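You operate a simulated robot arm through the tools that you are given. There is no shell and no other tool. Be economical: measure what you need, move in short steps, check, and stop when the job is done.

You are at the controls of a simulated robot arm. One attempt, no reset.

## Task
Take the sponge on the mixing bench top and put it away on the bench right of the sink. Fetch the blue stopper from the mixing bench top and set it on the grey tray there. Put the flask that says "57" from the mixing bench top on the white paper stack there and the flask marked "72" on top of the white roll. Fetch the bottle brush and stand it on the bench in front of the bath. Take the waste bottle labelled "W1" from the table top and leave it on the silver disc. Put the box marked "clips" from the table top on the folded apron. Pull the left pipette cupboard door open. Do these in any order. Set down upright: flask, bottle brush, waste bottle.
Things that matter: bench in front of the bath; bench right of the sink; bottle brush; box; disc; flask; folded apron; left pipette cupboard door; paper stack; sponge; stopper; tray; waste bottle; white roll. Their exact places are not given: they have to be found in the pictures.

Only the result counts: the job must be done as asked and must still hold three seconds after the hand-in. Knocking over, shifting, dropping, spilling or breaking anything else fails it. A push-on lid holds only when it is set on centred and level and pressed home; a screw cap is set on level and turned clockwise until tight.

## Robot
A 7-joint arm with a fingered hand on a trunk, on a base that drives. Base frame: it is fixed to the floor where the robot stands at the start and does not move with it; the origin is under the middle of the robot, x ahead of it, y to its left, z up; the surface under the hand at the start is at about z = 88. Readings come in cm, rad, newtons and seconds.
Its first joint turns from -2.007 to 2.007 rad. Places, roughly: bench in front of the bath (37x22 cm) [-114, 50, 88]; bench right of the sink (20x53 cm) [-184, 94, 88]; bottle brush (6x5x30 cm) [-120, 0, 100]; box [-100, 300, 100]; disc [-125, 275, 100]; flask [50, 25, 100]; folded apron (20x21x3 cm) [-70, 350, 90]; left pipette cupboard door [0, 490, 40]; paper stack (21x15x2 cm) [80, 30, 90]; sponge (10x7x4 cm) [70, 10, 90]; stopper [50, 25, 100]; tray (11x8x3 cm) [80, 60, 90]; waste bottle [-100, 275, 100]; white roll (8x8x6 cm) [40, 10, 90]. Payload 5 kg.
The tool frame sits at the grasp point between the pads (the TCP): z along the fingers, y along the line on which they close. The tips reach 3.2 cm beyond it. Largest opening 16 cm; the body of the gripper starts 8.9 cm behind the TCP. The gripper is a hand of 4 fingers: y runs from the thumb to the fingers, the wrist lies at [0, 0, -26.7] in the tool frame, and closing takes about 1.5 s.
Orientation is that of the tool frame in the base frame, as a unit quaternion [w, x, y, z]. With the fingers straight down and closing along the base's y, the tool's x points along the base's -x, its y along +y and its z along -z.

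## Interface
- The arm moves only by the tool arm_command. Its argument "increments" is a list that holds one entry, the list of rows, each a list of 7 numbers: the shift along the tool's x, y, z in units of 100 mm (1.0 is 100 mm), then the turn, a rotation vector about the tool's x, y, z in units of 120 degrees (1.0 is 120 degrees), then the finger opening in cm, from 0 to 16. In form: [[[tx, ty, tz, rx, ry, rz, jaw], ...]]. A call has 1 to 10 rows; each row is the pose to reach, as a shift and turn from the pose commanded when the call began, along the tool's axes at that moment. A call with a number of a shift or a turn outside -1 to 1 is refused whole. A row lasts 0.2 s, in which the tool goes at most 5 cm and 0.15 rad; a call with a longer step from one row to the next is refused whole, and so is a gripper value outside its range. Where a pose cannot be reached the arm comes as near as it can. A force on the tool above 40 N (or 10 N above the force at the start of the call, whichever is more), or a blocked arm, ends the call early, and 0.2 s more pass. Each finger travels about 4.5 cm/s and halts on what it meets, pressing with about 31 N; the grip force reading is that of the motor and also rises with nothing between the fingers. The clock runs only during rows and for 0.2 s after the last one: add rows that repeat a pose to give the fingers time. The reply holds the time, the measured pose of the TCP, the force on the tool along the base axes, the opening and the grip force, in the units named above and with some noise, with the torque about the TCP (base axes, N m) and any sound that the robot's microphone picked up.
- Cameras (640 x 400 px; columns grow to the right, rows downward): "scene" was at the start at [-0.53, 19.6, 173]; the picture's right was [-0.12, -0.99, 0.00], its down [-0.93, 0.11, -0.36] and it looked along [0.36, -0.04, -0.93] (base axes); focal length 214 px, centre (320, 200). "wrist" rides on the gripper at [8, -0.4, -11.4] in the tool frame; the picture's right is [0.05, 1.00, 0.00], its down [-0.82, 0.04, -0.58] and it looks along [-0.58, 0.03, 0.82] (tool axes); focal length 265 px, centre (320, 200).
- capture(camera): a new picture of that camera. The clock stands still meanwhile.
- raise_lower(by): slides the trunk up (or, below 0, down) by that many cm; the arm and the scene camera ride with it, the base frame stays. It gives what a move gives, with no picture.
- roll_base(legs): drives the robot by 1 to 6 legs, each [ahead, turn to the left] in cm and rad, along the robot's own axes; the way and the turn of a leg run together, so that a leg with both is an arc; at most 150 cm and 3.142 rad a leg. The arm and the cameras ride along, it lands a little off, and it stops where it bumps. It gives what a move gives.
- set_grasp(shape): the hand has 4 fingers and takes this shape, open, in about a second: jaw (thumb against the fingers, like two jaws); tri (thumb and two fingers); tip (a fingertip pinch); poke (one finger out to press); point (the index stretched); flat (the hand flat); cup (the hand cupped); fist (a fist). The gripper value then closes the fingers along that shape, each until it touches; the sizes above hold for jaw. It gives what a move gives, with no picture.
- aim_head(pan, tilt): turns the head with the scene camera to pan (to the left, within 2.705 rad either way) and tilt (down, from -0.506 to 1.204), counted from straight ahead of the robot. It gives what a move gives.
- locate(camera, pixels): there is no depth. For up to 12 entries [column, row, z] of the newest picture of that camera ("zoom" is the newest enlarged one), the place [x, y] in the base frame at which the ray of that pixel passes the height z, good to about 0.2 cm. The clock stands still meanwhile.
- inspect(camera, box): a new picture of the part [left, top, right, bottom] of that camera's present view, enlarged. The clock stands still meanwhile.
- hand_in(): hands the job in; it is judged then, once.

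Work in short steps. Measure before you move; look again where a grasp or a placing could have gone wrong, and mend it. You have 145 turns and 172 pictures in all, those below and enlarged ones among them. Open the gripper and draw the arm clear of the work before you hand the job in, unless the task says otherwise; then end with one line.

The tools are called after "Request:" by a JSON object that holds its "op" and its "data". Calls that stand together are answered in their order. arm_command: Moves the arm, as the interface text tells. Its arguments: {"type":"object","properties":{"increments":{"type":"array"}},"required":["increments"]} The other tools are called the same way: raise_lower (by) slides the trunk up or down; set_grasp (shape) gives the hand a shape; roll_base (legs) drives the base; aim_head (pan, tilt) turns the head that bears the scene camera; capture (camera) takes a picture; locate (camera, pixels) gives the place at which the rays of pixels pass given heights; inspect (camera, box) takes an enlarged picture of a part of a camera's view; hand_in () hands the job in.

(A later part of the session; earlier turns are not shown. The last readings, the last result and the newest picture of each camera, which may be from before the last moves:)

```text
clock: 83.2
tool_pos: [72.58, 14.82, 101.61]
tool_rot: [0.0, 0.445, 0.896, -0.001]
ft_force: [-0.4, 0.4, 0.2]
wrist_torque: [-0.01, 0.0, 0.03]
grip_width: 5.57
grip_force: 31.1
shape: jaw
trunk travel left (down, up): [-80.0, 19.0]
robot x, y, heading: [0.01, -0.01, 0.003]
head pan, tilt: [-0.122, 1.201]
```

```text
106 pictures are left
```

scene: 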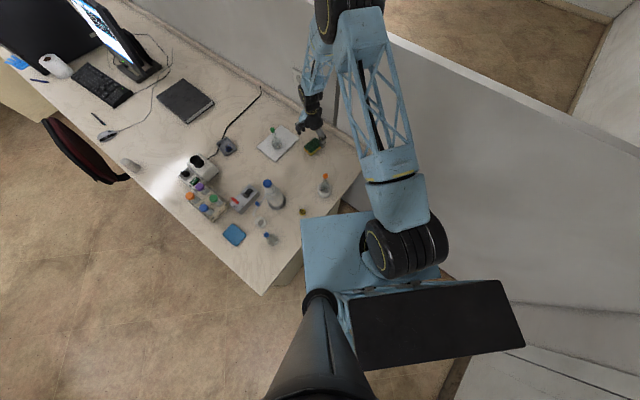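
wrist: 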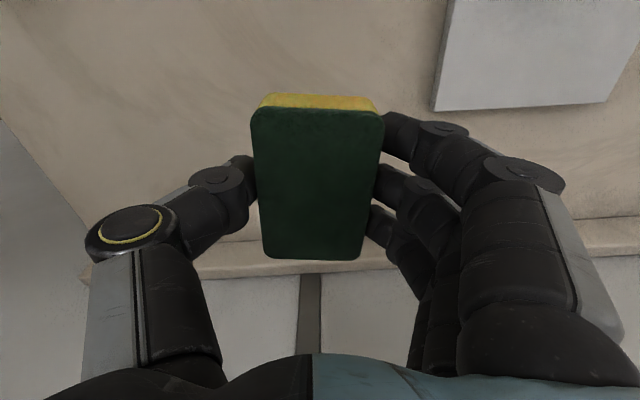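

The sponge is firmly held (5.57 cm). I raise it and look around with the head for the sink side.

Request:
{"op": "arm_command", "data": {"increments": [[[0, 0, -0.4, 0, 0, 0, 2], [0, 0, -0.8, 0, 0, 0, 2], [0, 0, -1.0, 0, 0, 0, 2], [0, 0, -1.0, 0, 0, 0, 2]]]}}

Request:
{"op": "aim_head", "data": {"pan": 2.6, "tilt": 0.55}}

Request:
{"op": "capture", "data": {"camera": "scene"}}

Request:
{"op": "aim_head", "data": {"pan": 1.7, "tilt": 0.5}}

Request:
{"op": "capture", "data": {"camera": "scene"}}

Request:
{"op": "aim_head", "data": {"pan": -2.6, "tilt": 0.6}}

Request:
{"op": "capture", "data": {"camera": "scene"}}

```text
clock: 84.2
tool_pos: [72.58, 14.95, 111.84]
tool_rot: [0.0, 0.444, 0.896, 0.0]
ft_force: [0.3, -0.5, 0.3]
wrist_torque: [0.03, 0.02, 0.01]
grip_width: 5.62
grip_force: 30.9
shape: jaw
trunk travel left (down, up): [-80.0, 19.0]
robot x, y, heading: [-0.19, -0.25, -0.003]
head pan, tilt: [-0.122, 1.201]
```

```text
clock: 86.7
tool_pos: [72.61, 14.91, 111.78]
tool_rot: [-0.001, 0.445, 0.896, 0.0]
ft_force: [1.0, -1.4, 0.1]
wrist_torque: [0.04, 0.02, 0.01]
grip_width: 5.58
grip_force: 31.3
shape: jaw
trunk travel left (down, up): [-80.0, 19.0]
robot x, y, heading: [-0.09, 0.04, 0.002]
head pan, tilt: [2.601, 0.55]
```

```text
105 pictures are left
```

scene: 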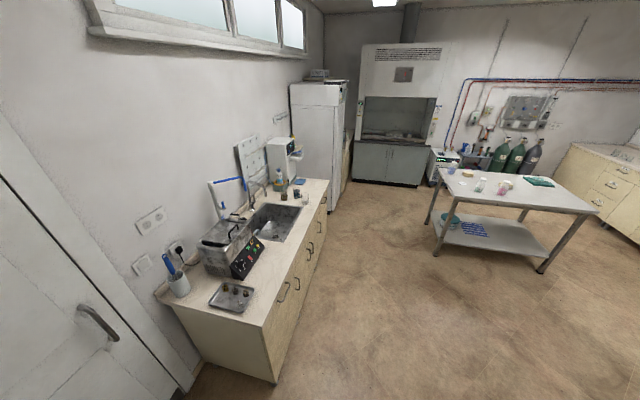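

```text
clock: 87.8
tool_pos: [72.57, 14.98, 111.74]
tool_rot: [0.001, 0.444, 0.896, 0.0]
ft_force: [0.7, -0.5, -0.9]
wrist_torque: [0.02, 0.0, 0.01]
grip_width: 5.57
grip_force: 31.4
shape: jaw
trunk travel left (down, up): [-80.0, 19.0]
robot x, y, heading: [0.11, 0.09, 0.003]
head pan, tilt: [1.7, 0.499]
```

```text
104 pictures are left
```

scene: 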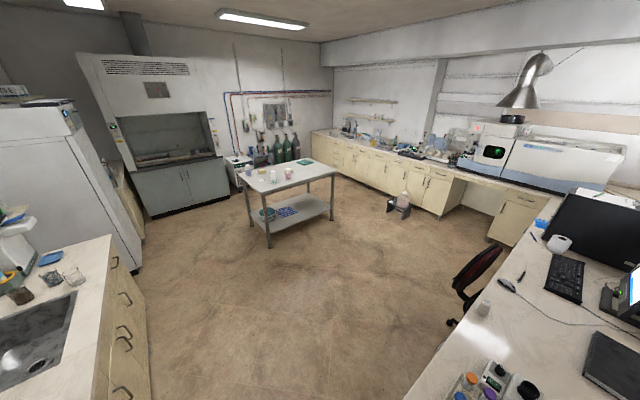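

```text
clock: 91.3
tool_pos: [72.57, 14.93, 111.68]
tool_rot: [0.0, 0.445, 0.895, 0.0]
ft_force: [-0.1, 0.3, -0.8]
wrist_torque: [-0.04, 0.02, -0.03]
grip_width: 5.58
grip_force: 30.8
shape: jaw
trunk travel left (down, up): [-80.0, 19.0]
robot x, y, heading: [0.01, -0.29, -0.001]
head pan, tilt: [-2.601, 0.6]
```

```text
103 pictures are left
```

scene: 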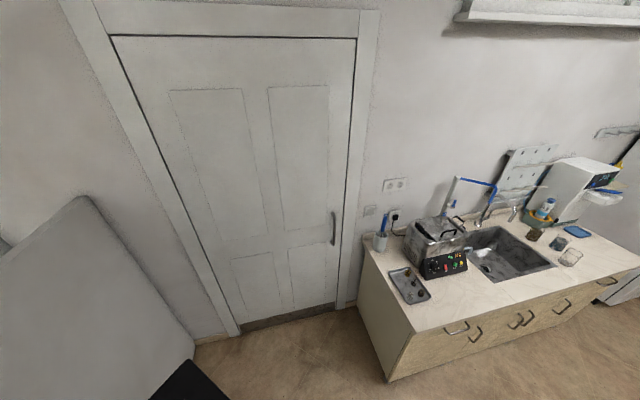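

The sink bench is seen; I locate its corners and key items from this picture (z=88).

Request:
{"op": "locate", "data": {"camera": "scene", "pixels": [[413, 331, 88], [362, 242, 88], [639, 267, 88], [380, 250, 88], [410, 285, 88], [440, 275, 88], [554, 265, 88], [500, 230, 88], [570, 257, 90], [578, 232, 90], [535, 235, 90], [600, 232, 88]]}}

Request:
{"op": "inspect", "data": {"camera": "scene", "box": [350, 170, 510, 340]}}

Request:
{"op": "inspect", "data": {"camera": "scene", "box": [480, 140, 640, 300]}}

```text
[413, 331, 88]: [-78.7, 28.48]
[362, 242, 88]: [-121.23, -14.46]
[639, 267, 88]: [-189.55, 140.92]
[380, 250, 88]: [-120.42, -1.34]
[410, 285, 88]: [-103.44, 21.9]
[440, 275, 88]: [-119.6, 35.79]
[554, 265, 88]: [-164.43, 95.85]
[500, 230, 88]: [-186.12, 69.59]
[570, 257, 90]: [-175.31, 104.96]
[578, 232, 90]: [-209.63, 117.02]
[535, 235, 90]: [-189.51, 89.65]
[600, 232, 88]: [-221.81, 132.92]
```

```text
2.35 times, centred on (430, 255) of scene
```

zoom: 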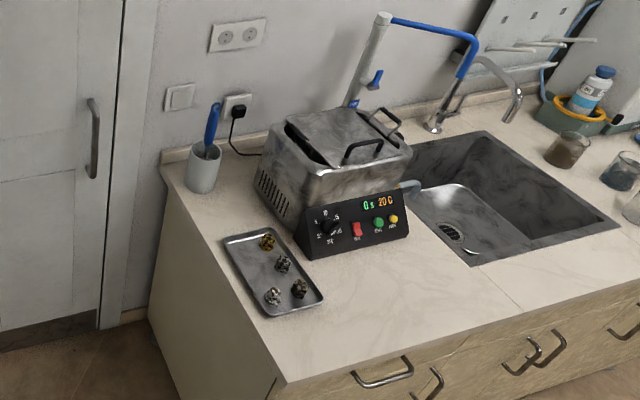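

```text
2.50 times, centred on (560, 220) of scene
```

zoom: 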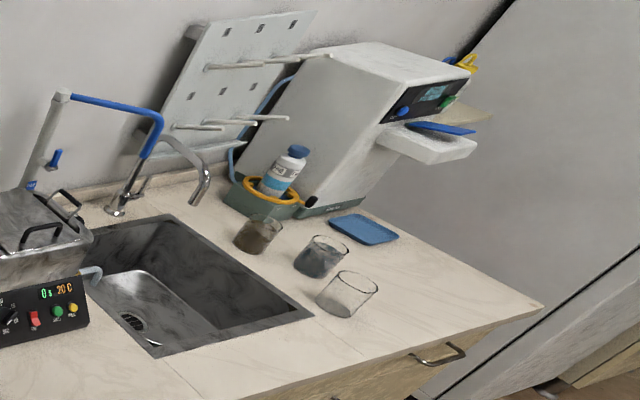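

Bench geometry: front-left corner (−78.7,28.5), front edge running along (−0.70,0.71). I raise the trunk, reverse 36 cm and turn left 90°, then look ahead.

Request:
{"op": "raise_lower", "data": {"by": 15}}

Request:
{"op": "roll_base", "data": {"legs": [[-36, 0], [0, 1.57]]}}

Request:
{"op": "aim_head", "data": {"pan": 0.3, "tilt": 0.7}}

Request:
{"op": "capture", "data": {"camera": "scene"}}

```text
clock: 93.1
tool_pos: [72.57, 14.9, 126.76]
tool_rot: [0.0, 0.445, 0.895, 0.0]
ft_force: [0.3, 0.0, -0.1]
wrist_torque: [0.03, 0.04, -0.02]
grip_width: 5.56
grip_force: 30.9
shape: jaw
trunk travel left (down, up): [-95.0, 4.0]
robot x, y, heading: [0.2, 0.18, 0.002]
head pan, tilt: [-2.601, 0.6]
```

```text
clock: 99.4
tool_pos: [-49.8, 72.84, 126.88]
tool_rot: [0.0, -0.313, 0.95, 0.0]
ft_force: [-1.7, 0.5, 0.0]
wrist_torque: [0.02, 0.01, 0.03]
grip_width: 5.53
grip_force: 31.2
shape: jaw
trunk travel left (down, up): [-95.0, 4.0]
robot x, y, heading: [-35.66, -0.1, 1.556]
head pan, tilt: [-2.601, 0.6]
```

```text
clock: 101.9
tool_pos: [-49.92, 72.75, 126.82]
tool_rot: [0.0, -0.313, 0.95, 0.0]
ft_force: [1.1, 0.2, -0.3]
wrist_torque: [-0.01, 0.03, 0.0]
grip_width: 5.55
grip_force: 31.4
shape: jaw
trunk travel left (down, up): [-95.0, 4.0]
robot x, y, heading: [-36.1, 0.12, 1.559]
head pan, tilt: [0.3, 0.7]
```

```text
100 pictures are left
```

scene: 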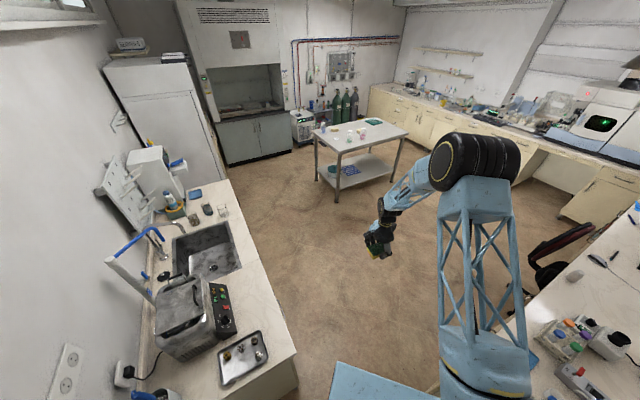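

The way ahead is free. I locate the bench end/fridge and sink edges to choose the station.

Request:
{"op": "locate", "data": {"camera": "scene", "pixels": [[297, 355, 88], [229, 180, 88], [228, 222, 88], [242, 266, 88], [170, 240, 88], [222, 215, 88], [207, 213, 88], [193, 219, 88], [195, 193, 88], [250, 375, 88], [160, 345, 88]]}}

Request:
{"op": "inspect", "data": {"camera": "scene", "box": [130, 160, 290, 290]}}

```text
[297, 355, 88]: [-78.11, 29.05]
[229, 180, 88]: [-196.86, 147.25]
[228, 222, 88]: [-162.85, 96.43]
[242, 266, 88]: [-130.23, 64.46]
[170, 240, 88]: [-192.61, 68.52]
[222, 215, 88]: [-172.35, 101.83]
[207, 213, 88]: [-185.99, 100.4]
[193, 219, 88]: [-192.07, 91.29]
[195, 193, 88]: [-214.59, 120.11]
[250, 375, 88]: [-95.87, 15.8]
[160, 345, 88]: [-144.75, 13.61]
```

```text
3.08 times, centred on (210, 225) of scene
```

zoom: 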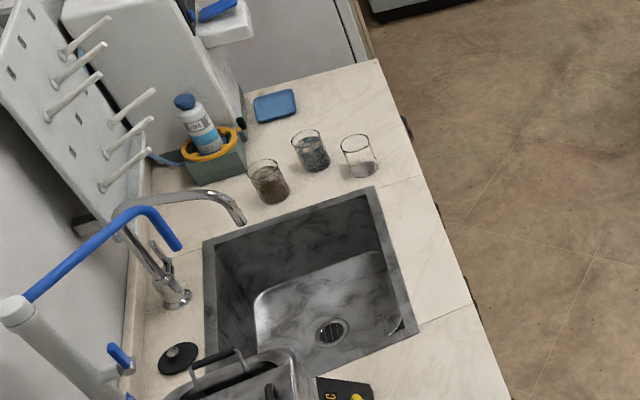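

Target for the sponge: (−173,113), right of the sink and the front beaker. I retract the arm 10 cm and drive to about (−110,145) facing it.

Request:
{"op": "arm_command", "data": {"increments": [[[0.2, -0.4, 0, 0, 0, 0, 2], [0.4, -0.8, 0, 0, 0, 0, 2], [0.43, -0.9, 0, 0, 0, 0, 2], [0.43, -0.9, 0, 0, 0, 0, 2]]]}}

Request:
{"op": "roll_base", "data": {"legs": [[70, 0], [0, 0.797], [106, 0], [0, 1.257]]}}

Request:
{"op": "aim_head", "data": {"pan": 0.0, "tilt": 0.9}}

Request:
{"op": "capture", "data": {"camera": "scene"}}

```text
clock: 102.9
tool_pos: [-48.12, 62.84, 126.92]
tool_rot: [0.0, -0.313, 0.95, 0.0]
ft_force: [-0.6, 0.2, -0.1]
wrist_torque: [0.0, -0.01, -0.02]
grip_width: 5.53
grip_force: 30.0
shape: jaw
trunk travel left (down, up): [-95.0, 4.0]
robot x, y, heading: [-35.65, 0.36, 1.556]
head pan, tilt: [0.3, 0.7]
```

```text
clock: 117.3
tool_pos: [-161.88, 103.02, 126.85]
tool_rot: [0.0, 0.976, -0.218, 0.0]
ft_force: [0.2, 0.5, 0.2]
wrist_torque: [0.03, 0.02, 0.0]
grip_width: 5.49
grip_force: 31.0
shape: jaw
trunk travel left (down, up): [-95.0, 4.0]
robot x, y, heading: [-112.42, 143.72, -2.656]
head pan, tilt: [0.3, 0.7]
```

```text
clock: 118.1
tool_pos: [-161.87, 103.05, 126.79]
tool_rot: [-0.001, 0.976, -0.218, 0.0]
ft_force: [0.3, -0.1, 0.0]
wrist_torque: [-0.01, -0.01, 0.01]
grip_width: 5.48
grip_force: 31.0
shape: jaw
trunk travel left (down, up): [-95.0, 4.0]
robot x, y, heading: [-112.39, 143.65, -2.659]
head pan, tilt: [0.0, 0.901]
```

```text
98 pictures are left
```

scene: 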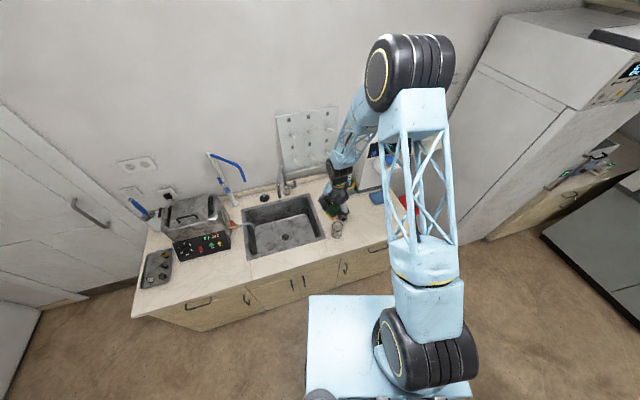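

Tool axes: x≈(0.905,−0.426), y≈(−0.426,−0.905). Move to (−173,113) and turn −0.587 about tool z so the sponge's length runs front to back.

Request:
{"op": "arm_command", "data": {"increments": [[[-0.33, -0.1, 0, 0, 0, 0, 2], [-0.66, -0.2, 0, 0, 0, 0, 2], [-1.0, -0.3, 0, 0, 0, 0, 2], [-1.0, -0.3, 0, 0, 0, 0, 2]]]}}

Request:
{"op": "arm_command", "data": {"increments": [[[-0.2, -0.06, 0, 0, 0, -0.065, 2], [-0.43, -0.13, 0, 0, 0, -0.13, 2], [-0.43, -0.13, 0, 0, 0, -0.195, 2], [-0.43, -0.13, 0, 0, 0, -0.26, 2], [-0.43, -0.13, 0, 0, 0, -0.325, 2], [-0.43, -0.13, 0, 0, 0, -0.39, 2], [-0.43, -0.13, 0, 0, 0, -0.455, 2], [-0.43, -0.13, 0, 0, 0, -0.52, 2], [-0.43, -0.13, 0, 0, 0, -0.587, 2], [-0.43, -0.13, 0, 0, 0, -0.587, 2]]]}}

Request:
{"op": "raise_lower", "data": {"by": -16}}

Request:
{"op": "capture", "data": {"camera": "wrist"}}

Request:
{"op": "inspect", "data": {"camera": "scene", "box": [280, 130, 440, 270]}}

```text
clock: 119.1
tool_pos: [-169.83, 109.96, 127.07]
tool_rot: [0.0, 0.976, -0.218, -0.001]
ft_force: [0.6, -0.6, -0.5]
wrist_torque: [0.05, 0.05, 0.0]
grip_width: 5.51
grip_force: 31.0
shape: jaw
trunk travel left (down, up): [-95.0, 4.0]
robot x, y, heading: [-112.47, 143.74, -2.659]
head pan, tilt: [0.0, 0.901]
```

```text
clock: 121.3
tool_pos: [-173.0, 113.19, 126.77]
tool_rot: [-0.001, 0.923, 0.385, 0.0]
ft_force: [0.2, -0.6, 0.3]
wrist_torque: [-0.05, 0.05, 0.03]
grip_width: 5.48
grip_force: 31.2
shape: jaw
trunk travel left (down, up): [-95.0, 4.0]
robot x, y, heading: [-112.23, 143.77, -2.66]
head pan, tilt: [0.0, 0.901]
```

```text
clock: 123.1
tool_pos: [-172.95, 113.1, 110.84]
tool_rot: [0.0, 0.923, 0.385, 0.0]
ft_force: [-0.3, 0.2, -0.9]
wrist_torque: [0.04, -0.01, 0.01]
grip_width: 5.47
grip_force: 30.5
shape: jaw
trunk travel left (down, up): [-79.0, 20.0]
robot x, y, heading: [-112.53, 143.62, -2.668]
head pan, tilt: [0.0, 0.901]
```

```text
97 pictures are left
```

wrist: 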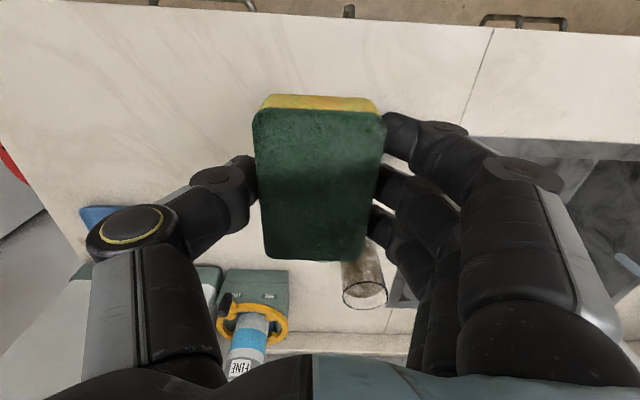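

```text
2.86 times, centred on (360, 200) of scene
```

zoom: 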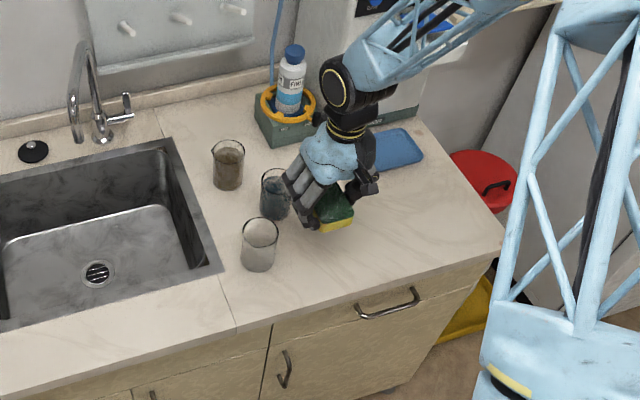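

Check beaker positions against the landing place.

Request:
{"op": "locate", "data": {"camera": "zoom", "pixels": [[258, 262, 88], [242, 256, 88], [274, 258, 88], [275, 211, 88], [222, 268, 88], [232, 330, 88], [350, 295, 88], [335, 228, 107]]}}

```text
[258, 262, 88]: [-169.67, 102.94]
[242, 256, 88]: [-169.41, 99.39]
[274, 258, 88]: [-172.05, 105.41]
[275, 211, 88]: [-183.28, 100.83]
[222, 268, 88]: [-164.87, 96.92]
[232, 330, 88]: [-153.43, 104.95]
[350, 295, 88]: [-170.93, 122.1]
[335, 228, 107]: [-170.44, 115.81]
```

Clearance is fine. Lower by trunk 18.6 cm, then release.

Request:
{"op": "raise_lower", "data": {"by": -18.7}}

Request:
{"op": "capture", "data": {"camera": "wrist"}}

```text
clock: 125.2
tool_pos: [-172.97, 113.1, 92.11]
tool_rot: [0.0, 0.923, 0.384, 0.0]
ft_force: [-0.2, 0.5, -0.3]
wrist_torque: [-0.02, -0.01, -0.02]
grip_width: 5.51
grip_force: 30.4
shape: jaw
trunk travel left (down, up): [-60.3, 38.7]
robot x, y, heading: [-112.14, 143.76, -2.663]
head pan, tilt: [0.0, 0.901]
```

```text
95 pictures are left
```

wrist: 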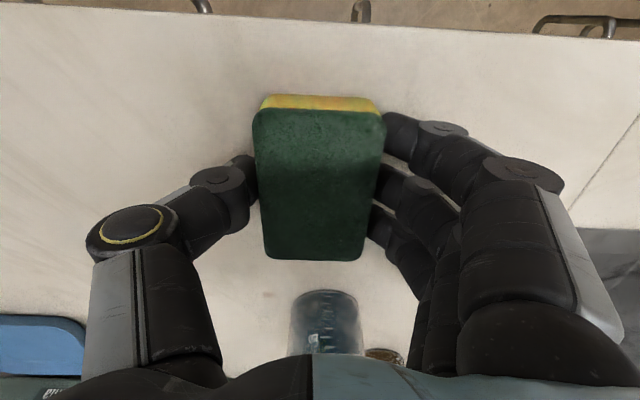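

Lower 0.3 cm and open only a little (to 7) to stay clear of the front beaker, then rise with the trunk.

Request:
{"op": "arm_command", "data": {"increments": [[[0, 0, 0.03, 0, 0, 0, 2], [0, 0, 0.03, 0, 0, 0, 6], [0, 0, 0.03, 0, 0, 0, 7], [0, 0, 0.03, 0, 0, 0, 7], [0, 0, 0.03, 0, 0, 0, 7], [0, 0, 0.03, 0, 0, 0, 7]]]}}

Request:
{"op": "raise_lower", "data": {"by": 20}}

Request:
{"op": "capture", "data": {"camera": "wrist"}}

Request:
{"op": "inspect", "data": {"camera": "scene", "box": [280, 130, 440, 270]}}

```text
clock: 126.5
tool_pos: [-172.89, 113.06, 91.75]
tool_rot: [0.001, 0.923, 0.384, 0.0]
ft_force: [0.1, -0.2, -0.5]
wrist_torque: [-0.02, 0.0, 0.02]
grip_width: 6.94
grip_force: 0.1
shape: jaw
trunk travel left (down, up): [-60.3, 38.7]
robot x, y, heading: [-112.8, 143.36, -2.66]
head pan, tilt: [0.0, 0.901]
```

```text
clock: 128.7
tool_pos: [-172.91, 113.13, 111.73]
tool_rot: [0.0, 0.923, 0.385, 0.0]
ft_force: [-0.3, -0.7, -0.2]
wrist_torque: [0.0, 0.01, 0.04]
grip_width: 6.92
grip_force: 0.1
shape: jaw
trunk travel left (down, up): [-80.3, 18.7]
robot x, y, heading: [-112.54, 143.37, -2.656]
head pan, tilt: [0.0, 0.901]
```

```text
94 pictures are left
```

wrist: 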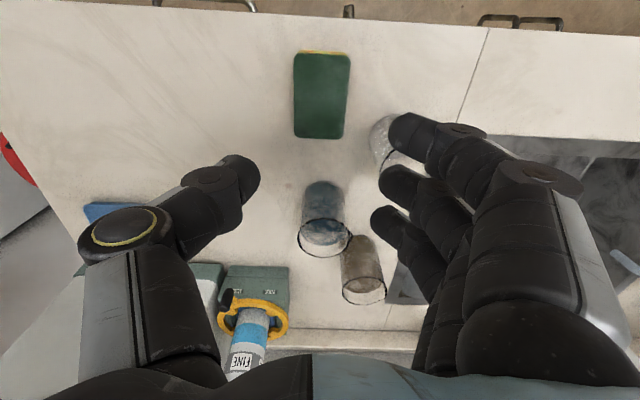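

```text
2.86 times, centred on (360, 200) of scene
```

zoom: 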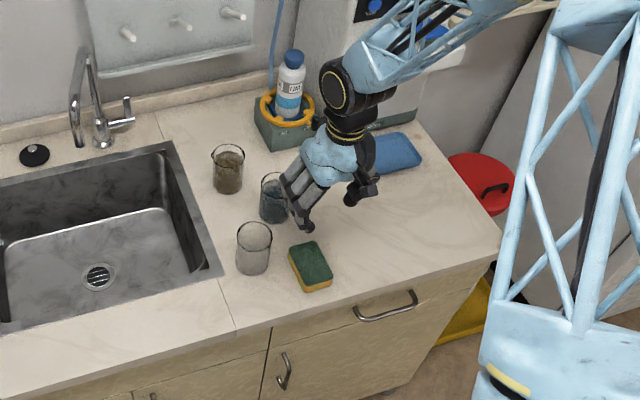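

The front beaker may have been nudged; I compare its place with before (−169.7,102.9 for its base pixel).

Request:
{"op": "locate", "data": {"camera": "zoom", "pixels": [[253, 265, 88], [237, 259, 88], [269, 261, 88], [273, 215, 88], [222, 270, 88], [232, 330, 88], [229, 187, 88], [311, 268, 92]]}}

Request:
{"op": "inspect", "data": {"camera": "scene", "box": [320, 190, 380, 240]}}

```text
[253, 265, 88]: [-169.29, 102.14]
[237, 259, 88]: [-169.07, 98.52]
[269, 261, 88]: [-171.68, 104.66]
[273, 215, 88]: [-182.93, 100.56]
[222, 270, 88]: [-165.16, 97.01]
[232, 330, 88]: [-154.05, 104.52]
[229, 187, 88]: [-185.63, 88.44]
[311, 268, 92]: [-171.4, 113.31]
```

```text
8.00 times, centred on (350, 215) of scene
```

zoom: 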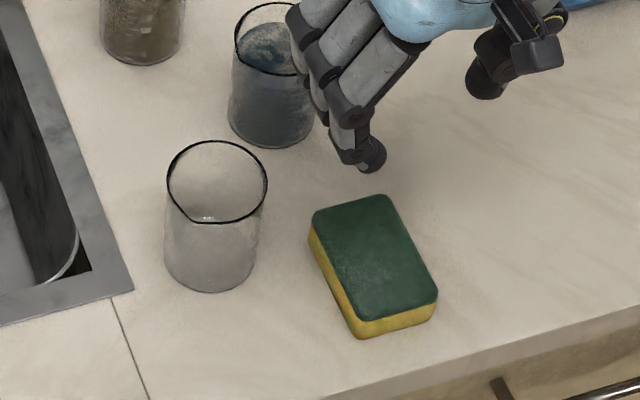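

The sponge lies well placed; the beaker is at most a few mm off. Now look at the bottle brush, far left of the scene view.

Request:
{"op": "aim_head", "data": {"pan": 0.55, "tilt": 0.7}}

Request:
{"op": "capture", "data": {"camera": "scene"}}

Request:
{"op": "inspect", "data": {"camera": "scene", "box": [250, 180, 400, 290]}}

```text
clock: 129.7
tool_pos: [-172.94, 113.06, 111.94]
tool_rot: [-0.001, 0.923, 0.385, 0.0]
ft_force: [-0.3, -0.7, -0.2]
wrist_torque: [0.02, 0.02, 0.02]
grip_width: 6.91
grip_force: 0.0
shape: jaw
trunk travel left (down, up): [-80.3, 18.7]
robot x, y, heading: [-112.5, 143.37, -2.665]
head pan, tilt: [0.55, 0.7]
```

```text
91 pictures are left
```

scene: 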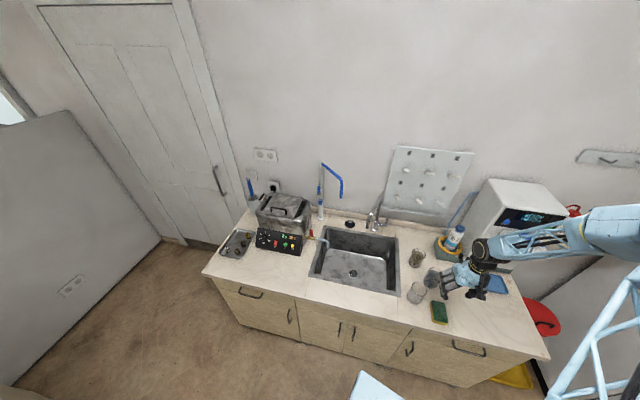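

```text
3.64 times, centred on (325, 235) of scene
```

zoom: 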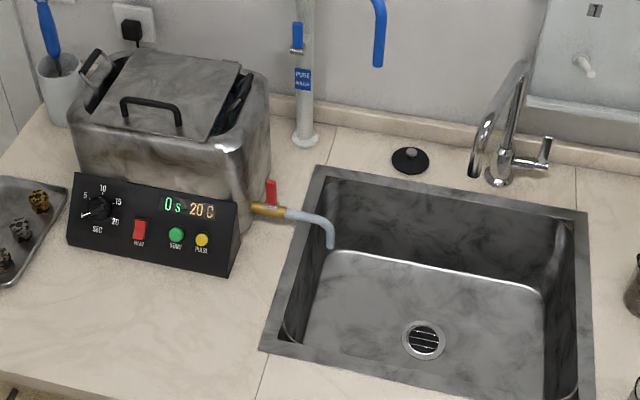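

Plan: raise the trunk, retract the arm, and drive round the bench corner to its left end at about (−64,−20), facing ~150°.

Request:
{"op": "raise_lower", "data": {"by": 18}}

Request:
{"op": "arm_command", "data": {"increments": [[[0.4, 0.13, 0, 0, 0, 0, 7], [0.8, 0.27, 0, 0, 0, 0, 7], [0.95, 0.32, 0, 0, 0, 0, 7], [0.95, 0.32, 0, 0, 0, 0, 7]]]}}

Request:
{"op": "arm_command", "data": {"increments": [[[0.4, 0.13, 0, 0, 0, 0, 7], [0.8, 0.27, 0, 0, 0, 0, 7], [0.95, 0.32, 0, 0, 0, 0, 7], [0.95, 0.32, 0, 0, 0, 0, 7]]]}}

Request:
{"op": "roll_base", "data": {"legs": [[0, 1.895], [106, 0], [0, -0.806], [55, 0]]}}

Request:
{"op": "aim_head", "data": {"pan": -0.8, "tilt": 0.8}}

Request:
{"op": "capture", "data": {"camera": "scene"}}

```text
clock: 131.7
tool_pos: [-172.9, 113.03, 129.74]
tool_rot: [0.0, 0.923, 0.385, 0.0]
ft_force: [0.1, -0.6, -0.7]
wrist_torque: [0.02, 0.03, -0.01]
grip_width: 6.91
grip_force: 0.1
shape: jaw
trunk travel left (down, up): [-98.3, 0.7]
robot x, y, heading: [-112.64, 143.91, -2.661]
head pan, tilt: [0.55, 0.7]
```

```text
clock: 132.7
tool_pos: [-163.91, 117.6, 129.78]
tool_rot: [0.0, 0.923, 0.384, 0.0]
ft_force: [-0.8, 0.1, -1.1]
wrist_torque: [0.01, -0.01, 0.0]
grip_width: 6.95
grip_force: 0.1
shape: jaw
trunk travel left (down, up): [-98.3, 0.7]
robot x, y, heading: [-112.56, 143.7, -2.663]
head pan, tilt: [0.55, 0.7]
```

```text
clock: 133.7
tool_pos: [-154.91, 122.05, 129.68]
tool_rot: [-0.001, 0.923, 0.384, 0.0]
ft_force: [-0.5, -0.1, 0.1]
wrist_torque: [0.0, 0.01, 0.03]
grip_width: 6.96
grip_force: 0.1
shape: jaw
trunk travel left (down, up): [-98.3, 0.7]
robot x, y, heading: [-112.35, 143.57, -2.66]
head pan, tilt: [0.55, 0.7]
```

```text
clock: 149.0
tool_pos: [-36.42, -32.33, 129.7]
tool_rot: [0.0, 0.594, 0.805, 0.0]
ft_force: [0.3, -0.4, -0.5]
wrist_torque: [0.01, -0.02, 0.01]
grip_width: 6.92
grip_force: 0.0
shape: jaw
trunk travel left (down, up): [-98.3, 0.7]
robot x, y, heading: [-35.4, 15.38, -1.579]
head pan, tilt: [0.55, 0.7]
```

```text
clock: 150.5
tool_pos: [-36.4, -32.27, 129.74]
tool_rot: [0.001, 0.593, 0.805, -0.001]
ft_force: [0.8, 0.6, 0.8]
wrist_torque: [0.0, -0.02, 0.02]
grip_width: 6.95
grip_force: 0.2
shape: jaw
trunk travel left (down, up): [-98.3, 0.7]
robot x, y, heading: [-35.46, 15.22, -1.572]
head pan, tilt: [-0.799, 0.799]
```

```text
89 pictures are left
```

scene: 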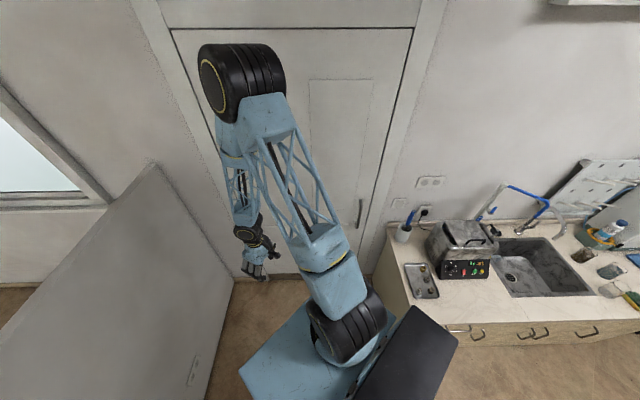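

Check floor distances of the partition and bench before driving into the gap.

Request:
{"op": "locate", "data": {"camera": "scene", "pixels": [[235, 277, 0], [207, 395, 0], [372, 280, 0], [380, 262, 0], [405, 232, 88], [410, 240, 88], [416, 262, 88], [437, 297, 88], [406, 214, 118], [398, 330, 88]]}}

Request:
{"op": "inspect", "data": {"camera": "scene", "box": [370, 180, 520, 320]}}

```text
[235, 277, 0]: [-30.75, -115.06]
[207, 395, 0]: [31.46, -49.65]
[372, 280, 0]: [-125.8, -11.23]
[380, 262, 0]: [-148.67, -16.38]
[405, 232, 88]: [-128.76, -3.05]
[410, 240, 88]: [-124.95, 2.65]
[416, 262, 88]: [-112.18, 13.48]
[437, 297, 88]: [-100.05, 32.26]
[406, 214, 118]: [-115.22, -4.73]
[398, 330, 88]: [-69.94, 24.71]
```

```text
2.86 times, centred on (445, 250) of scene
```

zoom: 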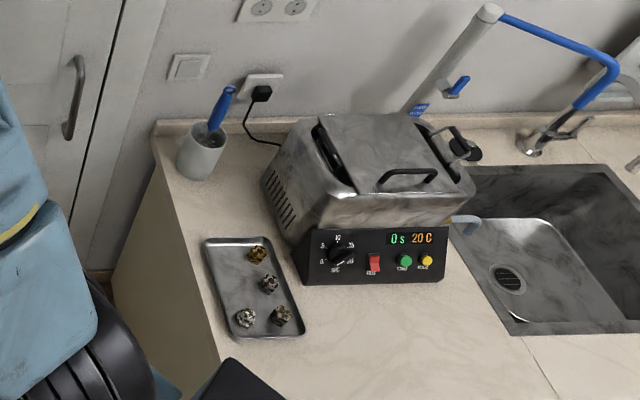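

The gap is 133 cm wide; I drive to (−64,−20) and face the bench.

Request:
{"op": "roll_base", "data": {"legs": [[0, -0.683], [45, 0], [0, -1.35]]}}

Request:
{"op": "aim_head", "data": {"pan": 0.0, "tilt": 0.8}}

Request:
{"op": "capture", "data": {"camera": "scene"}}

Request:
{"op": "capture", "data": {"camera": "wrist"}}

```text
clock: 154.5
tool_pos: [-85.93, -46.28, 129.56]
tool_rot: [-0.005, 0.825, 0.565, 0.008]
ft_force: [5.3, 5.3, 4.0]
wrist_torque: [-0.76, 0.77, -0.01]
grip_width: 6.95
grip_force: 0.1
shape: jaw
trunk travel left (down, up): [-98.3, 0.7]
robot x, y, heading: [-56.36, -10.3, -2.246]
head pan, tilt: [-0.799, 0.799]
stopped in leg 2: the force on the tool passed its limit at 114 N (the readings are from after the stop); the commanded pose is now the measured one
```

```text
clock: 155.6
tool_pos: [-85.91, -46.25, 129.63]
tool_rot: [-0.004, 0.825, 0.565, 0.007]
ft_force: [5.5, 5.2, 2.4]
wrist_torque: [-0.8, 0.76, -0.03]
grip_width: 6.97
grip_force: 0.0
shape: jaw
trunk travel left (down, up): [-98.3, 0.7]
robot x, y, heading: [-56.19, -10.41, -2.246]
head pan, tilt: [0.0, 0.799]
```

```text
87 pictures are left
```

scene: 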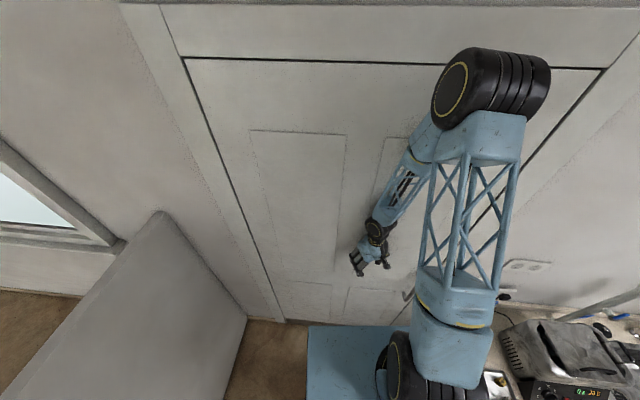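

```text
86 pictures are left
```

wrist: 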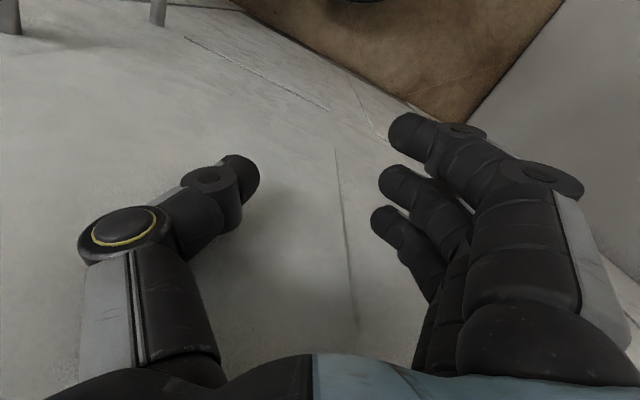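

The hand touched the door wall; I back off 12 cm and turn right to face the bench end.

Request:
{"op": "roll_base", "data": {"legs": [[-12, 0], [0, -1.3]]}}

Request:
{"op": "aim_head", "data": {"pan": 0.0, "tilt": 0.8}}

Request:
{"op": "capture", "data": {"camera": "scene"}}

Request:
{"op": "capture", "data": {"camera": "wrist"}}

```text
clock: 160.2
tool_pos: [-91.26, 18.44, 129.63]
tool_rot: [0.002, 0.999, -0.053, 0.008]
ft_force: [0.0, 0.0, -0.6]
wrist_torque: [-0.01, 0.05, -0.04]
grip_width: 6.96
grip_force: 0.0
shape: jaw
trunk travel left (down, up): [-98.3, 0.7]
robot x, y, heading: [-48.67, -1.04, 2.731]
head pan, tilt: [0.0, 0.799]
```

```text
clock: 160.8
tool_pos: [-91.27, 18.45, 129.61]
tool_rot: [0.001, 0.999, -0.053, 0.008]
ft_force: [-0.1, -0.3, 0.0]
wrist_torque: [-0.01, 0.03, -0.01]
grip_width: 6.95
grip_force: 0.0
shape: jaw
trunk travel left (down, up): [-98.3, 0.7]
robot x, y, heading: [-48.54, -1.02, 2.729]
head pan, tilt: [0.0, 0.799]
```

```text
85 pictures are left
```

scene: 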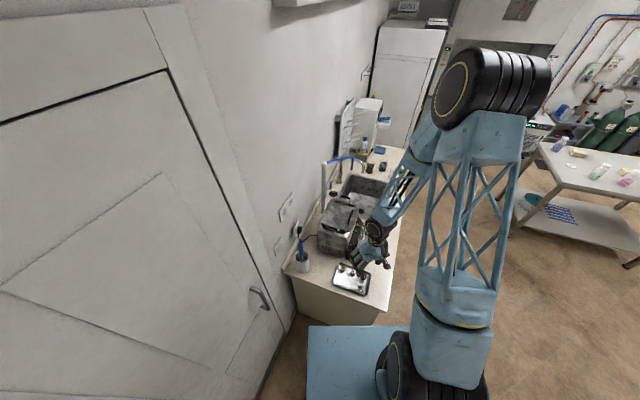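

```text
84 pictures are left
```

wrist: 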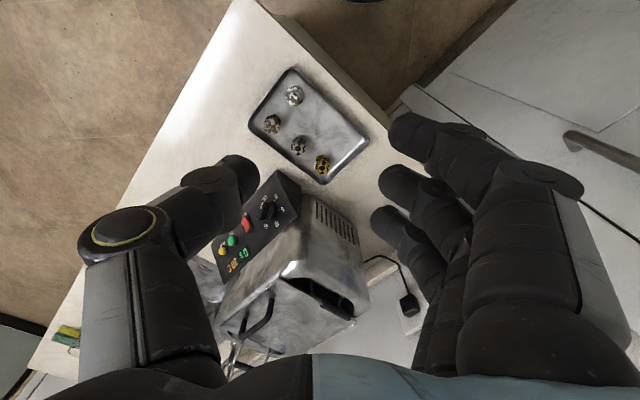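

Inspect the brush and cup at about (302,250).

Request:
{"op": "inspect", "data": {"camera": "scene", "box": [280, 215, 330, 280]}}

Request:
{"op": "locate", "data": {"camera": "zoom", "pixels": [[320, 200, 88]]}}

```text
6.15 times, centred on (305, 248) of scene
```

zoom: 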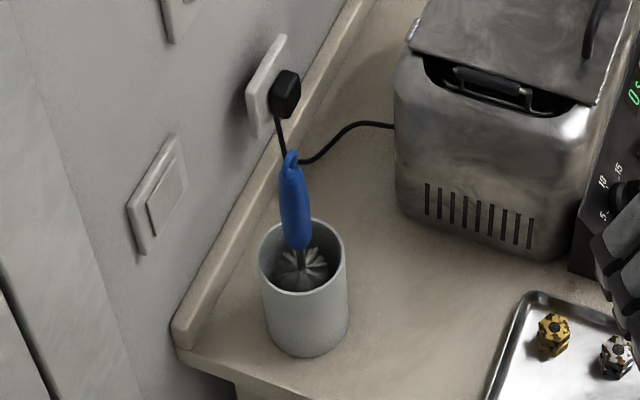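

```text
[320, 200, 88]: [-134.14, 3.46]
```

The brush stands in the cup, blue handle up. Locate cup base, rim and handle top.

Request:
{"op": "locate", "data": {"camera": "zoom", "pixels": [[308, 333, 88], [308, 325, 88], [303, 258, 98], [303, 258, 100], [303, 258, 102], [300, 243, 105], [291, 160, 116], [291, 160, 118], [291, 160, 120]]}}

Request:
{"op": "inspect", "data": {"camera": "wrist", "box": [340, 150, 500, 350]}}

```text
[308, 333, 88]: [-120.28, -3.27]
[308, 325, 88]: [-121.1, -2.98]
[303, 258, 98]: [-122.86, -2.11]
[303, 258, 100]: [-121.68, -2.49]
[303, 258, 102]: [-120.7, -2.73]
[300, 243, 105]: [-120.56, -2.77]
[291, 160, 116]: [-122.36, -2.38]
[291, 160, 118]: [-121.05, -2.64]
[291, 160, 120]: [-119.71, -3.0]
```

```text
2.00 times, centred on (420, 250) of wrist
```

zoom: 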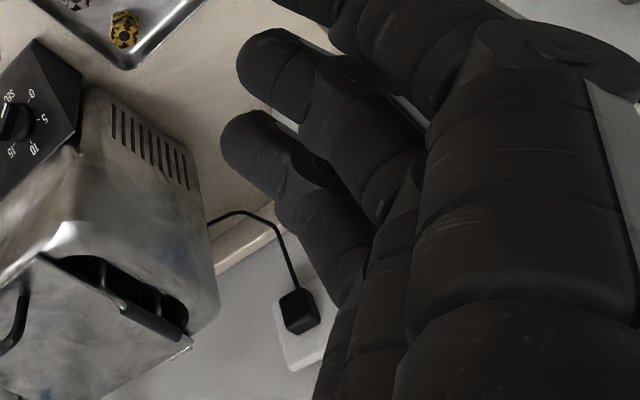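

The brush is upright at (−121,−2.8), handle z≈105–118. I'll grip its handle from the side with the hand horizontal; back off 18 cm and tilt the hand in two steps.

Request:
{"op": "roll_base", "data": {"legs": [[-18, 0]]}}

Request:
{"op": "arm_command", "data": {"increments": [[[-0.17, 0, -0.08, 0, -0.0625, 0, 8], [-0.33, 0, -0.17, 0, -0.125, 0, 8], [-0.5, 0, -0.25, 0, -0.1875, 0, 8], [-0.67, 0, -0.33, 0, -0.25, 0, 8], [-0.83, 0, -0.42, 0, -0.3125, 0, 8], [-1.0, 0, -0.5, 0, -0.375, 0, 8], [-1.0, 0, -0.5, 0, -0.375, 0, 8]]]}}

Request:
{"op": "arm_command", "data": {"increments": [[[-0.17, 0, 0.055, 0, -0.0625, 0, 8], [-0.33, 0, 0.11, 0, -0.125, 0, 8], [-0.5, 0, 0.165, 0, -0.1875, 0, 8], [-0.66, 0, 0.22, 0, -0.25, 0, 8], [-0.83, 0, 0.27, 0, -0.3125, 0, 8], [-0.99, 0, 0.33, 0, -0.375, 0, 8], [-0.99, 0, 0.33, 0, -0.375, 0, 8]]]}}

Request:
{"op": "aim_head", "data": {"pan": 0.35, "tilt": 0.7}}

Request:
{"op": "capture", "data": {"camera": "scene"}}

Request:
{"op": "capture", "data": {"camera": "wrist"}}

```text
clock: 162.3
tool_pos: [-74.74, 11.05, 129.69]
tool_rot: [0.001, 0.999, -0.052, 0.008]
ft_force: [0.8, -0.1, -0.3]
wrist_torque: [0.02, 0.05, 0.02]
grip_width: 6.94
grip_force: 0.1
shape: jaw
trunk travel left (down, up): [-98.3, 0.7]
robot x, y, heading: [-32.06, -8.24, 2.726]
head pan, tilt: [0.0, 0.799]
```

```text
clock: 163.9
tool_pos: [-86.38, 13.12, 134.04]
tool_rot: [-0.02, 0.926, -0.05, -0.374]
ft_force: [0.0, -0.8, 0.2]
wrist_torque: [0.03, -0.02, -0.02]
grip_width: 7.91
grip_force: 0.1
shape: jaw
out of reach, approached as far as the arm can: row 4, 5, 6, 7
trunk travel left (down, up): [-98.3, 0.7]
robot x, y, heading: [-32.11, -7.98, 2.723]
head pan, tilt: [0.0, 0.799]
```

```text
clock: 165.5
tool_pos: [-95.79, 14.02, 138.51]
tool_rot: [-0.036, 0.712, -0.038, -0.701]
ft_force: [-0.1, 0.0, -0.1]
wrist_torque: [0.0, 0.0, 0.0]
grip_width: 7.92
grip_force: 0.1
shape: jaw
trunk travel left (down, up): [-98.3, 0.7]
robot x, y, heading: [-32.24, -7.91, 2.726]
head pan, tilt: [0.0, 0.799]
```

```text
clock: 166.4
tool_pos: [-95.87, 13.96, 138.6]
tool_rot: [-0.037, 0.712, -0.039, -0.7]
ft_force: [0.4, 0.6, -0.4]
wrist_torque: [-0.01, 0.03, 0.0]
grip_width: 7.94
grip_force: 0.0
shape: jaw
trunk travel left (down, up): [-98.3, 0.7]
robot x, y, heading: [-32.06, -8.09, 2.732]
head pan, tilt: [0.351, 0.7]
```

```text
81 pictures are left
```

scene: 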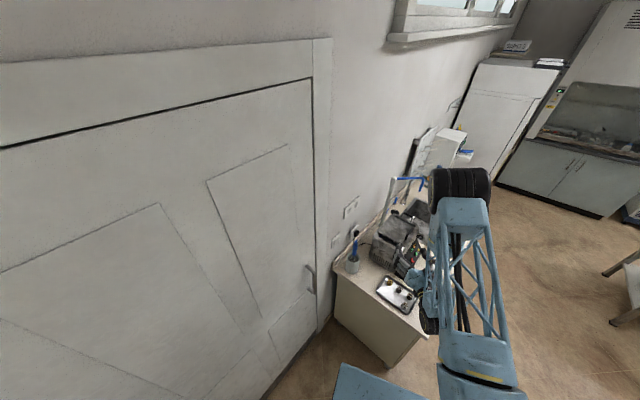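

```text
80 pictures are left
```

wrist: 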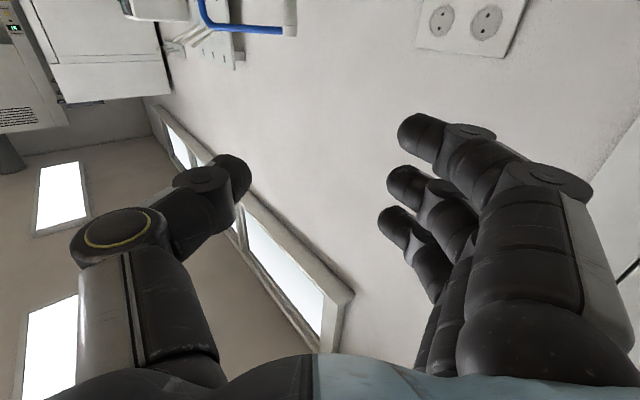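

The hand is horizontal (x down, y→−y, z→−x). Lower the trunk 27.5 cm and shift sideways to line up with the brush.

Request:
{"op": "raise_lower", "data": {"by": -27.5}}

Request:
{"op": "arm_command", "data": {"increments": [[[0, 0.4, 0, 0, 0, 0, 8], [0, 0.8, 0, 0, 0, 0, 8], [0, 0.97, 0, 0, 0, 0, 8], [0, 0.97, 0, 0, 0, 0, 8]]]}}

Request:
{"op": "arm_command", "data": {"increments": [[[0, 0.4, 0, 0, 0, 0, 8], [0, 0.8, 0, 0, 0, 0, 8], [0, 0.97, 0, 0, 0, 0, 8], [0, 0.97, 0, 0, 0, 0, 8]]]}}

Request:
{"op": "capture", "data": {"camera": "wrist"}}

Request:
{"op": "inspect", "data": {"camera": "scene", "box": [320, 210, 460, 340]}}

```text
clock: 169.2
tool_pos: [-95.94, 13.96, 110.94]
tool_rot: [-0.036, 0.712, -0.038, -0.701]
ft_force: [0.4, -0.5, 0.3]
wrist_torque: [0.01, 0.0, -0.01]
grip_width: 7.92
grip_force: 0.1
shape: jaw
trunk travel left (down, up): [-70.8, 28.2]
robot x, y, heading: [-32.58, -8.47, 2.729]
head pan, tilt: [0.351, 0.7]
```

```text
clock: 170.2
tool_pos: [-97.1, 4.47, 110.97]
tool_rot: [-0.037, 0.712, -0.039, -0.7]
ft_force: [-0.3, 0.2, 0.5]
wrist_torque: [0.03, -0.04, 0.01]
grip_width: 7.95
grip_force: 0.0
shape: jaw
trunk travel left (down, up): [-70.8, 28.2]
robot x, y, heading: [-32.49, -8.08, 2.724]
head pan, tilt: [0.351, 0.7]
```

```text
clock: 171.2
tool_pos: [-97.97, -5.36, 111.04]
tool_rot: [-0.037, 0.712, -0.039, -0.7]
ft_force: [-0.8, 0.4, -0.7]
wrist_torque: [0.0, 0.02, 0.04]
grip_width: 7.95
grip_force: 0.0
shape: jaw
trunk travel left (down, up): [-70.8, 28.2]
robot x, y, heading: [-31.91, -8.12, 2.721]
head pan, tilt: [0.351, 0.7]
```

```text
79 pictures are left
```

wrist: 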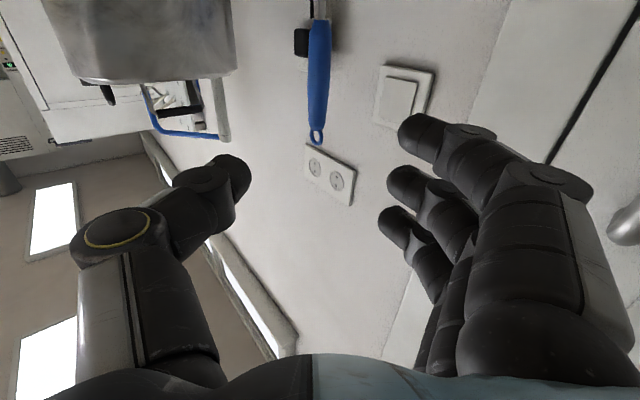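

```text
3.08 times, centred on (390, 275) of scene
```

zoom: 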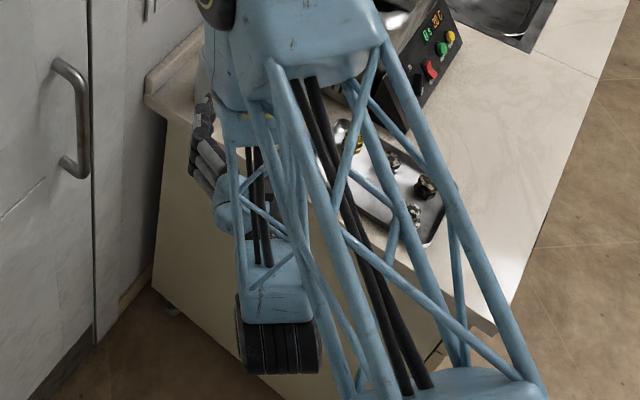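

The handle is at col 320, straight ahead 23 cm, spanning z≈105–117. Advance 20 cm and look again.

Request:
{"op": "arm_command", "data": {"increments": [[[0, 0, 0.4, 0, 0, 0, 8], [0, 0, 0.8, 0, 0, 0, 8], [0, 0, 1.0, 0, 0, 0, 8], [0, 0, 1.0, 0, 0, 0, 8]]]}}

Request:
{"op": "arm_command", "data": {"increments": [[[0, 0, 0.3, 0, 0, 0, 8], [0, 0, 0.6, 0, 0, 0, 8], [0, 0, 0.9, 0, 0, 0, 8], [0, 0, 0.9, 0, 0, 0, 8]]]}}

Request:
{"op": "capture", "data": {"camera": "wrist"}}

```text
clock: 172.2
tool_pos: [-107.81, -4.17, 110.88]
tool_rot: [-0.037, 0.712, -0.039, -0.701]
ft_force: [0.0, 0.0, -0.1]
wrist_torque: [-0.04, -0.03, -0.01]
grip_width: 7.94
grip_force: 0.0
shape: jaw
trunk travel left (down, up): [-70.8, 28.2]
robot x, y, heading: [-31.74, -8.32, 2.731]
head pan, tilt: [0.351, 0.7]
```

```text
clock: 173.2
tool_pos: [-116.93, -3.3, 110.6]
tool_rot: [-0.036, 0.712, -0.038, -0.7]
ft_force: [0.8, 0.9, -0.6]
wrist_torque: [-0.01, -0.01, -0.02]
grip_width: 7.95
grip_force: 0.1
shape: jaw
trunk travel left (down, up): [-70.8, 28.2]
robot x, y, heading: [-32.43, -8.2, 2.728]
head pan, tilt: [0.351, 0.7]
```

```text
77 pictures are left
```

wrist: 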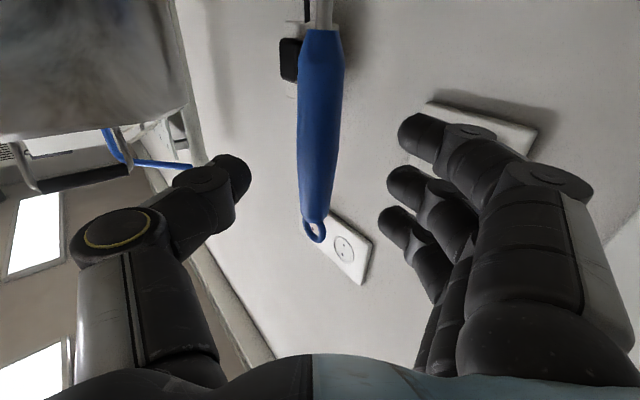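

Handle centred at col 319, z 103.5–115. Advance 4 cm and close.

Request:
{"op": "arm_command", "data": {"increments": [[[0, 0, 0.2, 0, 0, 0, 8], [0, 0, 0.39, 0, 0, 0, 8], [0, 0, 0.39, 0, 0, 0, 6], [0, 0, 0.39, 0, 0, 0, 0], [0, 0, 0.39, 0, 0, 0, 0], [0, 0, 0.39, 0, 0, 0, 0], [0, 0, 0.39, 0, 0, 0, 0], [0, 0, 0.39, 0, 0, 0, 0], [0, 0, 0.39, 0, 0, 0, 0]]]}}

Request:
{"op": "capture", "data": {"camera": "wrist"}}

```text
clock: 175.2
tool_pos: [-120.7, -2.79, 110.78]
tool_rot: [-0.036, 0.712, -0.038, -0.7]
ft_force: [0.9, -0.1, 0.6]
wrist_torque: [-0.04, -0.02, 0.0]
grip_width: 0.0
grip_force: 30.5
shape: jaw
trunk travel left (down, up): [-70.8, 28.2]
robot x, y, heading: [-32.2, -7.74, 2.733]
head pan, tilt: [0.351, 0.7]
```

```text
76 pictures are left
```

wrist: 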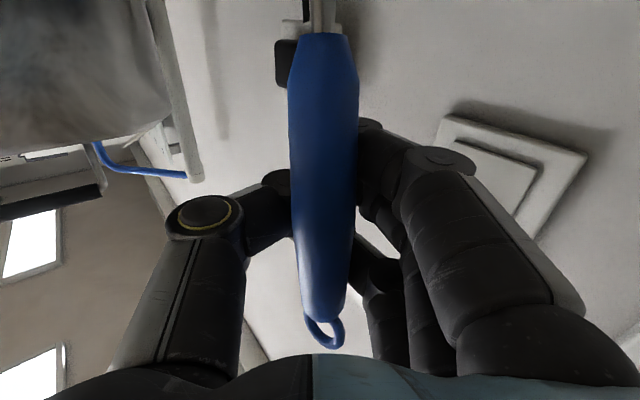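

Firm grip with the handle vertical. Lift 20 cm with the trunk.

Request:
{"op": "raise_lower", "data": {"by": 20}}

Request:
{"op": "capture", "data": {"camera": "scene"}}

Request:
{"op": "inspect", "data": {"camera": "scene", "box": [320, 200, 460, 330]}}

Request:
{"op": "capture", "data": {"camera": "wrist"}}

```text
clock: 177.3
tool_pos: [-120.78, -2.9, 130.53]
tool_rot: [-0.037, 0.712, -0.038, -0.7]
ft_force: [-0.1, 0.4, -0.3]
wrist_torque: [-0.01, -0.01, 0.02]
grip_width: 0.01
grip_force: 30.8
shape: jaw
trunk travel left (down, up): [-90.8, 8.2]
robot x, y, heading: [-32.36, -7.91, 2.723]
head pan, tilt: [0.351, 0.7]
```

```text
75 pictures are left
```

scene: 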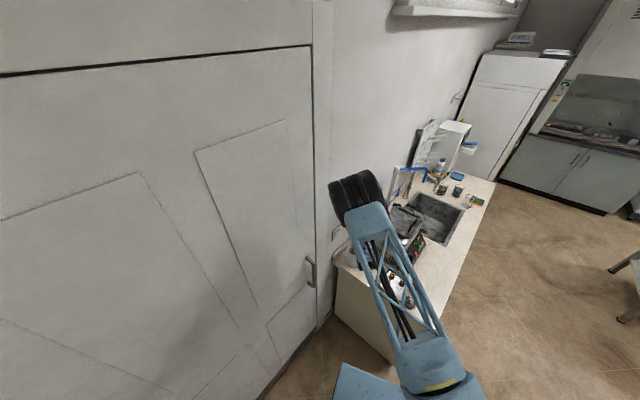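

```text
3.08 times, centred on (390, 265) of scene
```

zoom: 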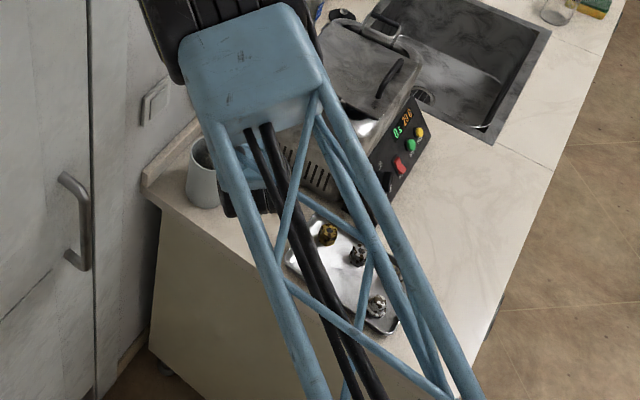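

```text
73 pictures are left
```

wrist: 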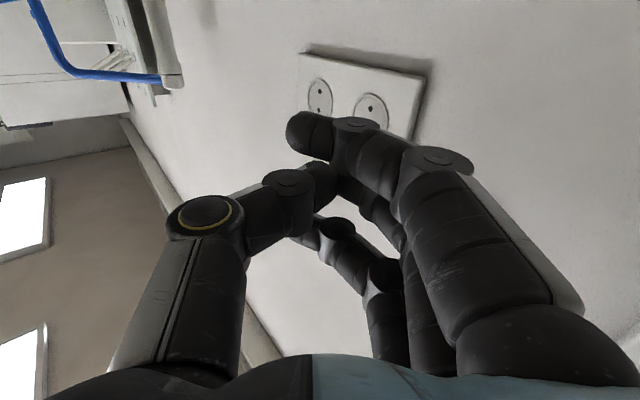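

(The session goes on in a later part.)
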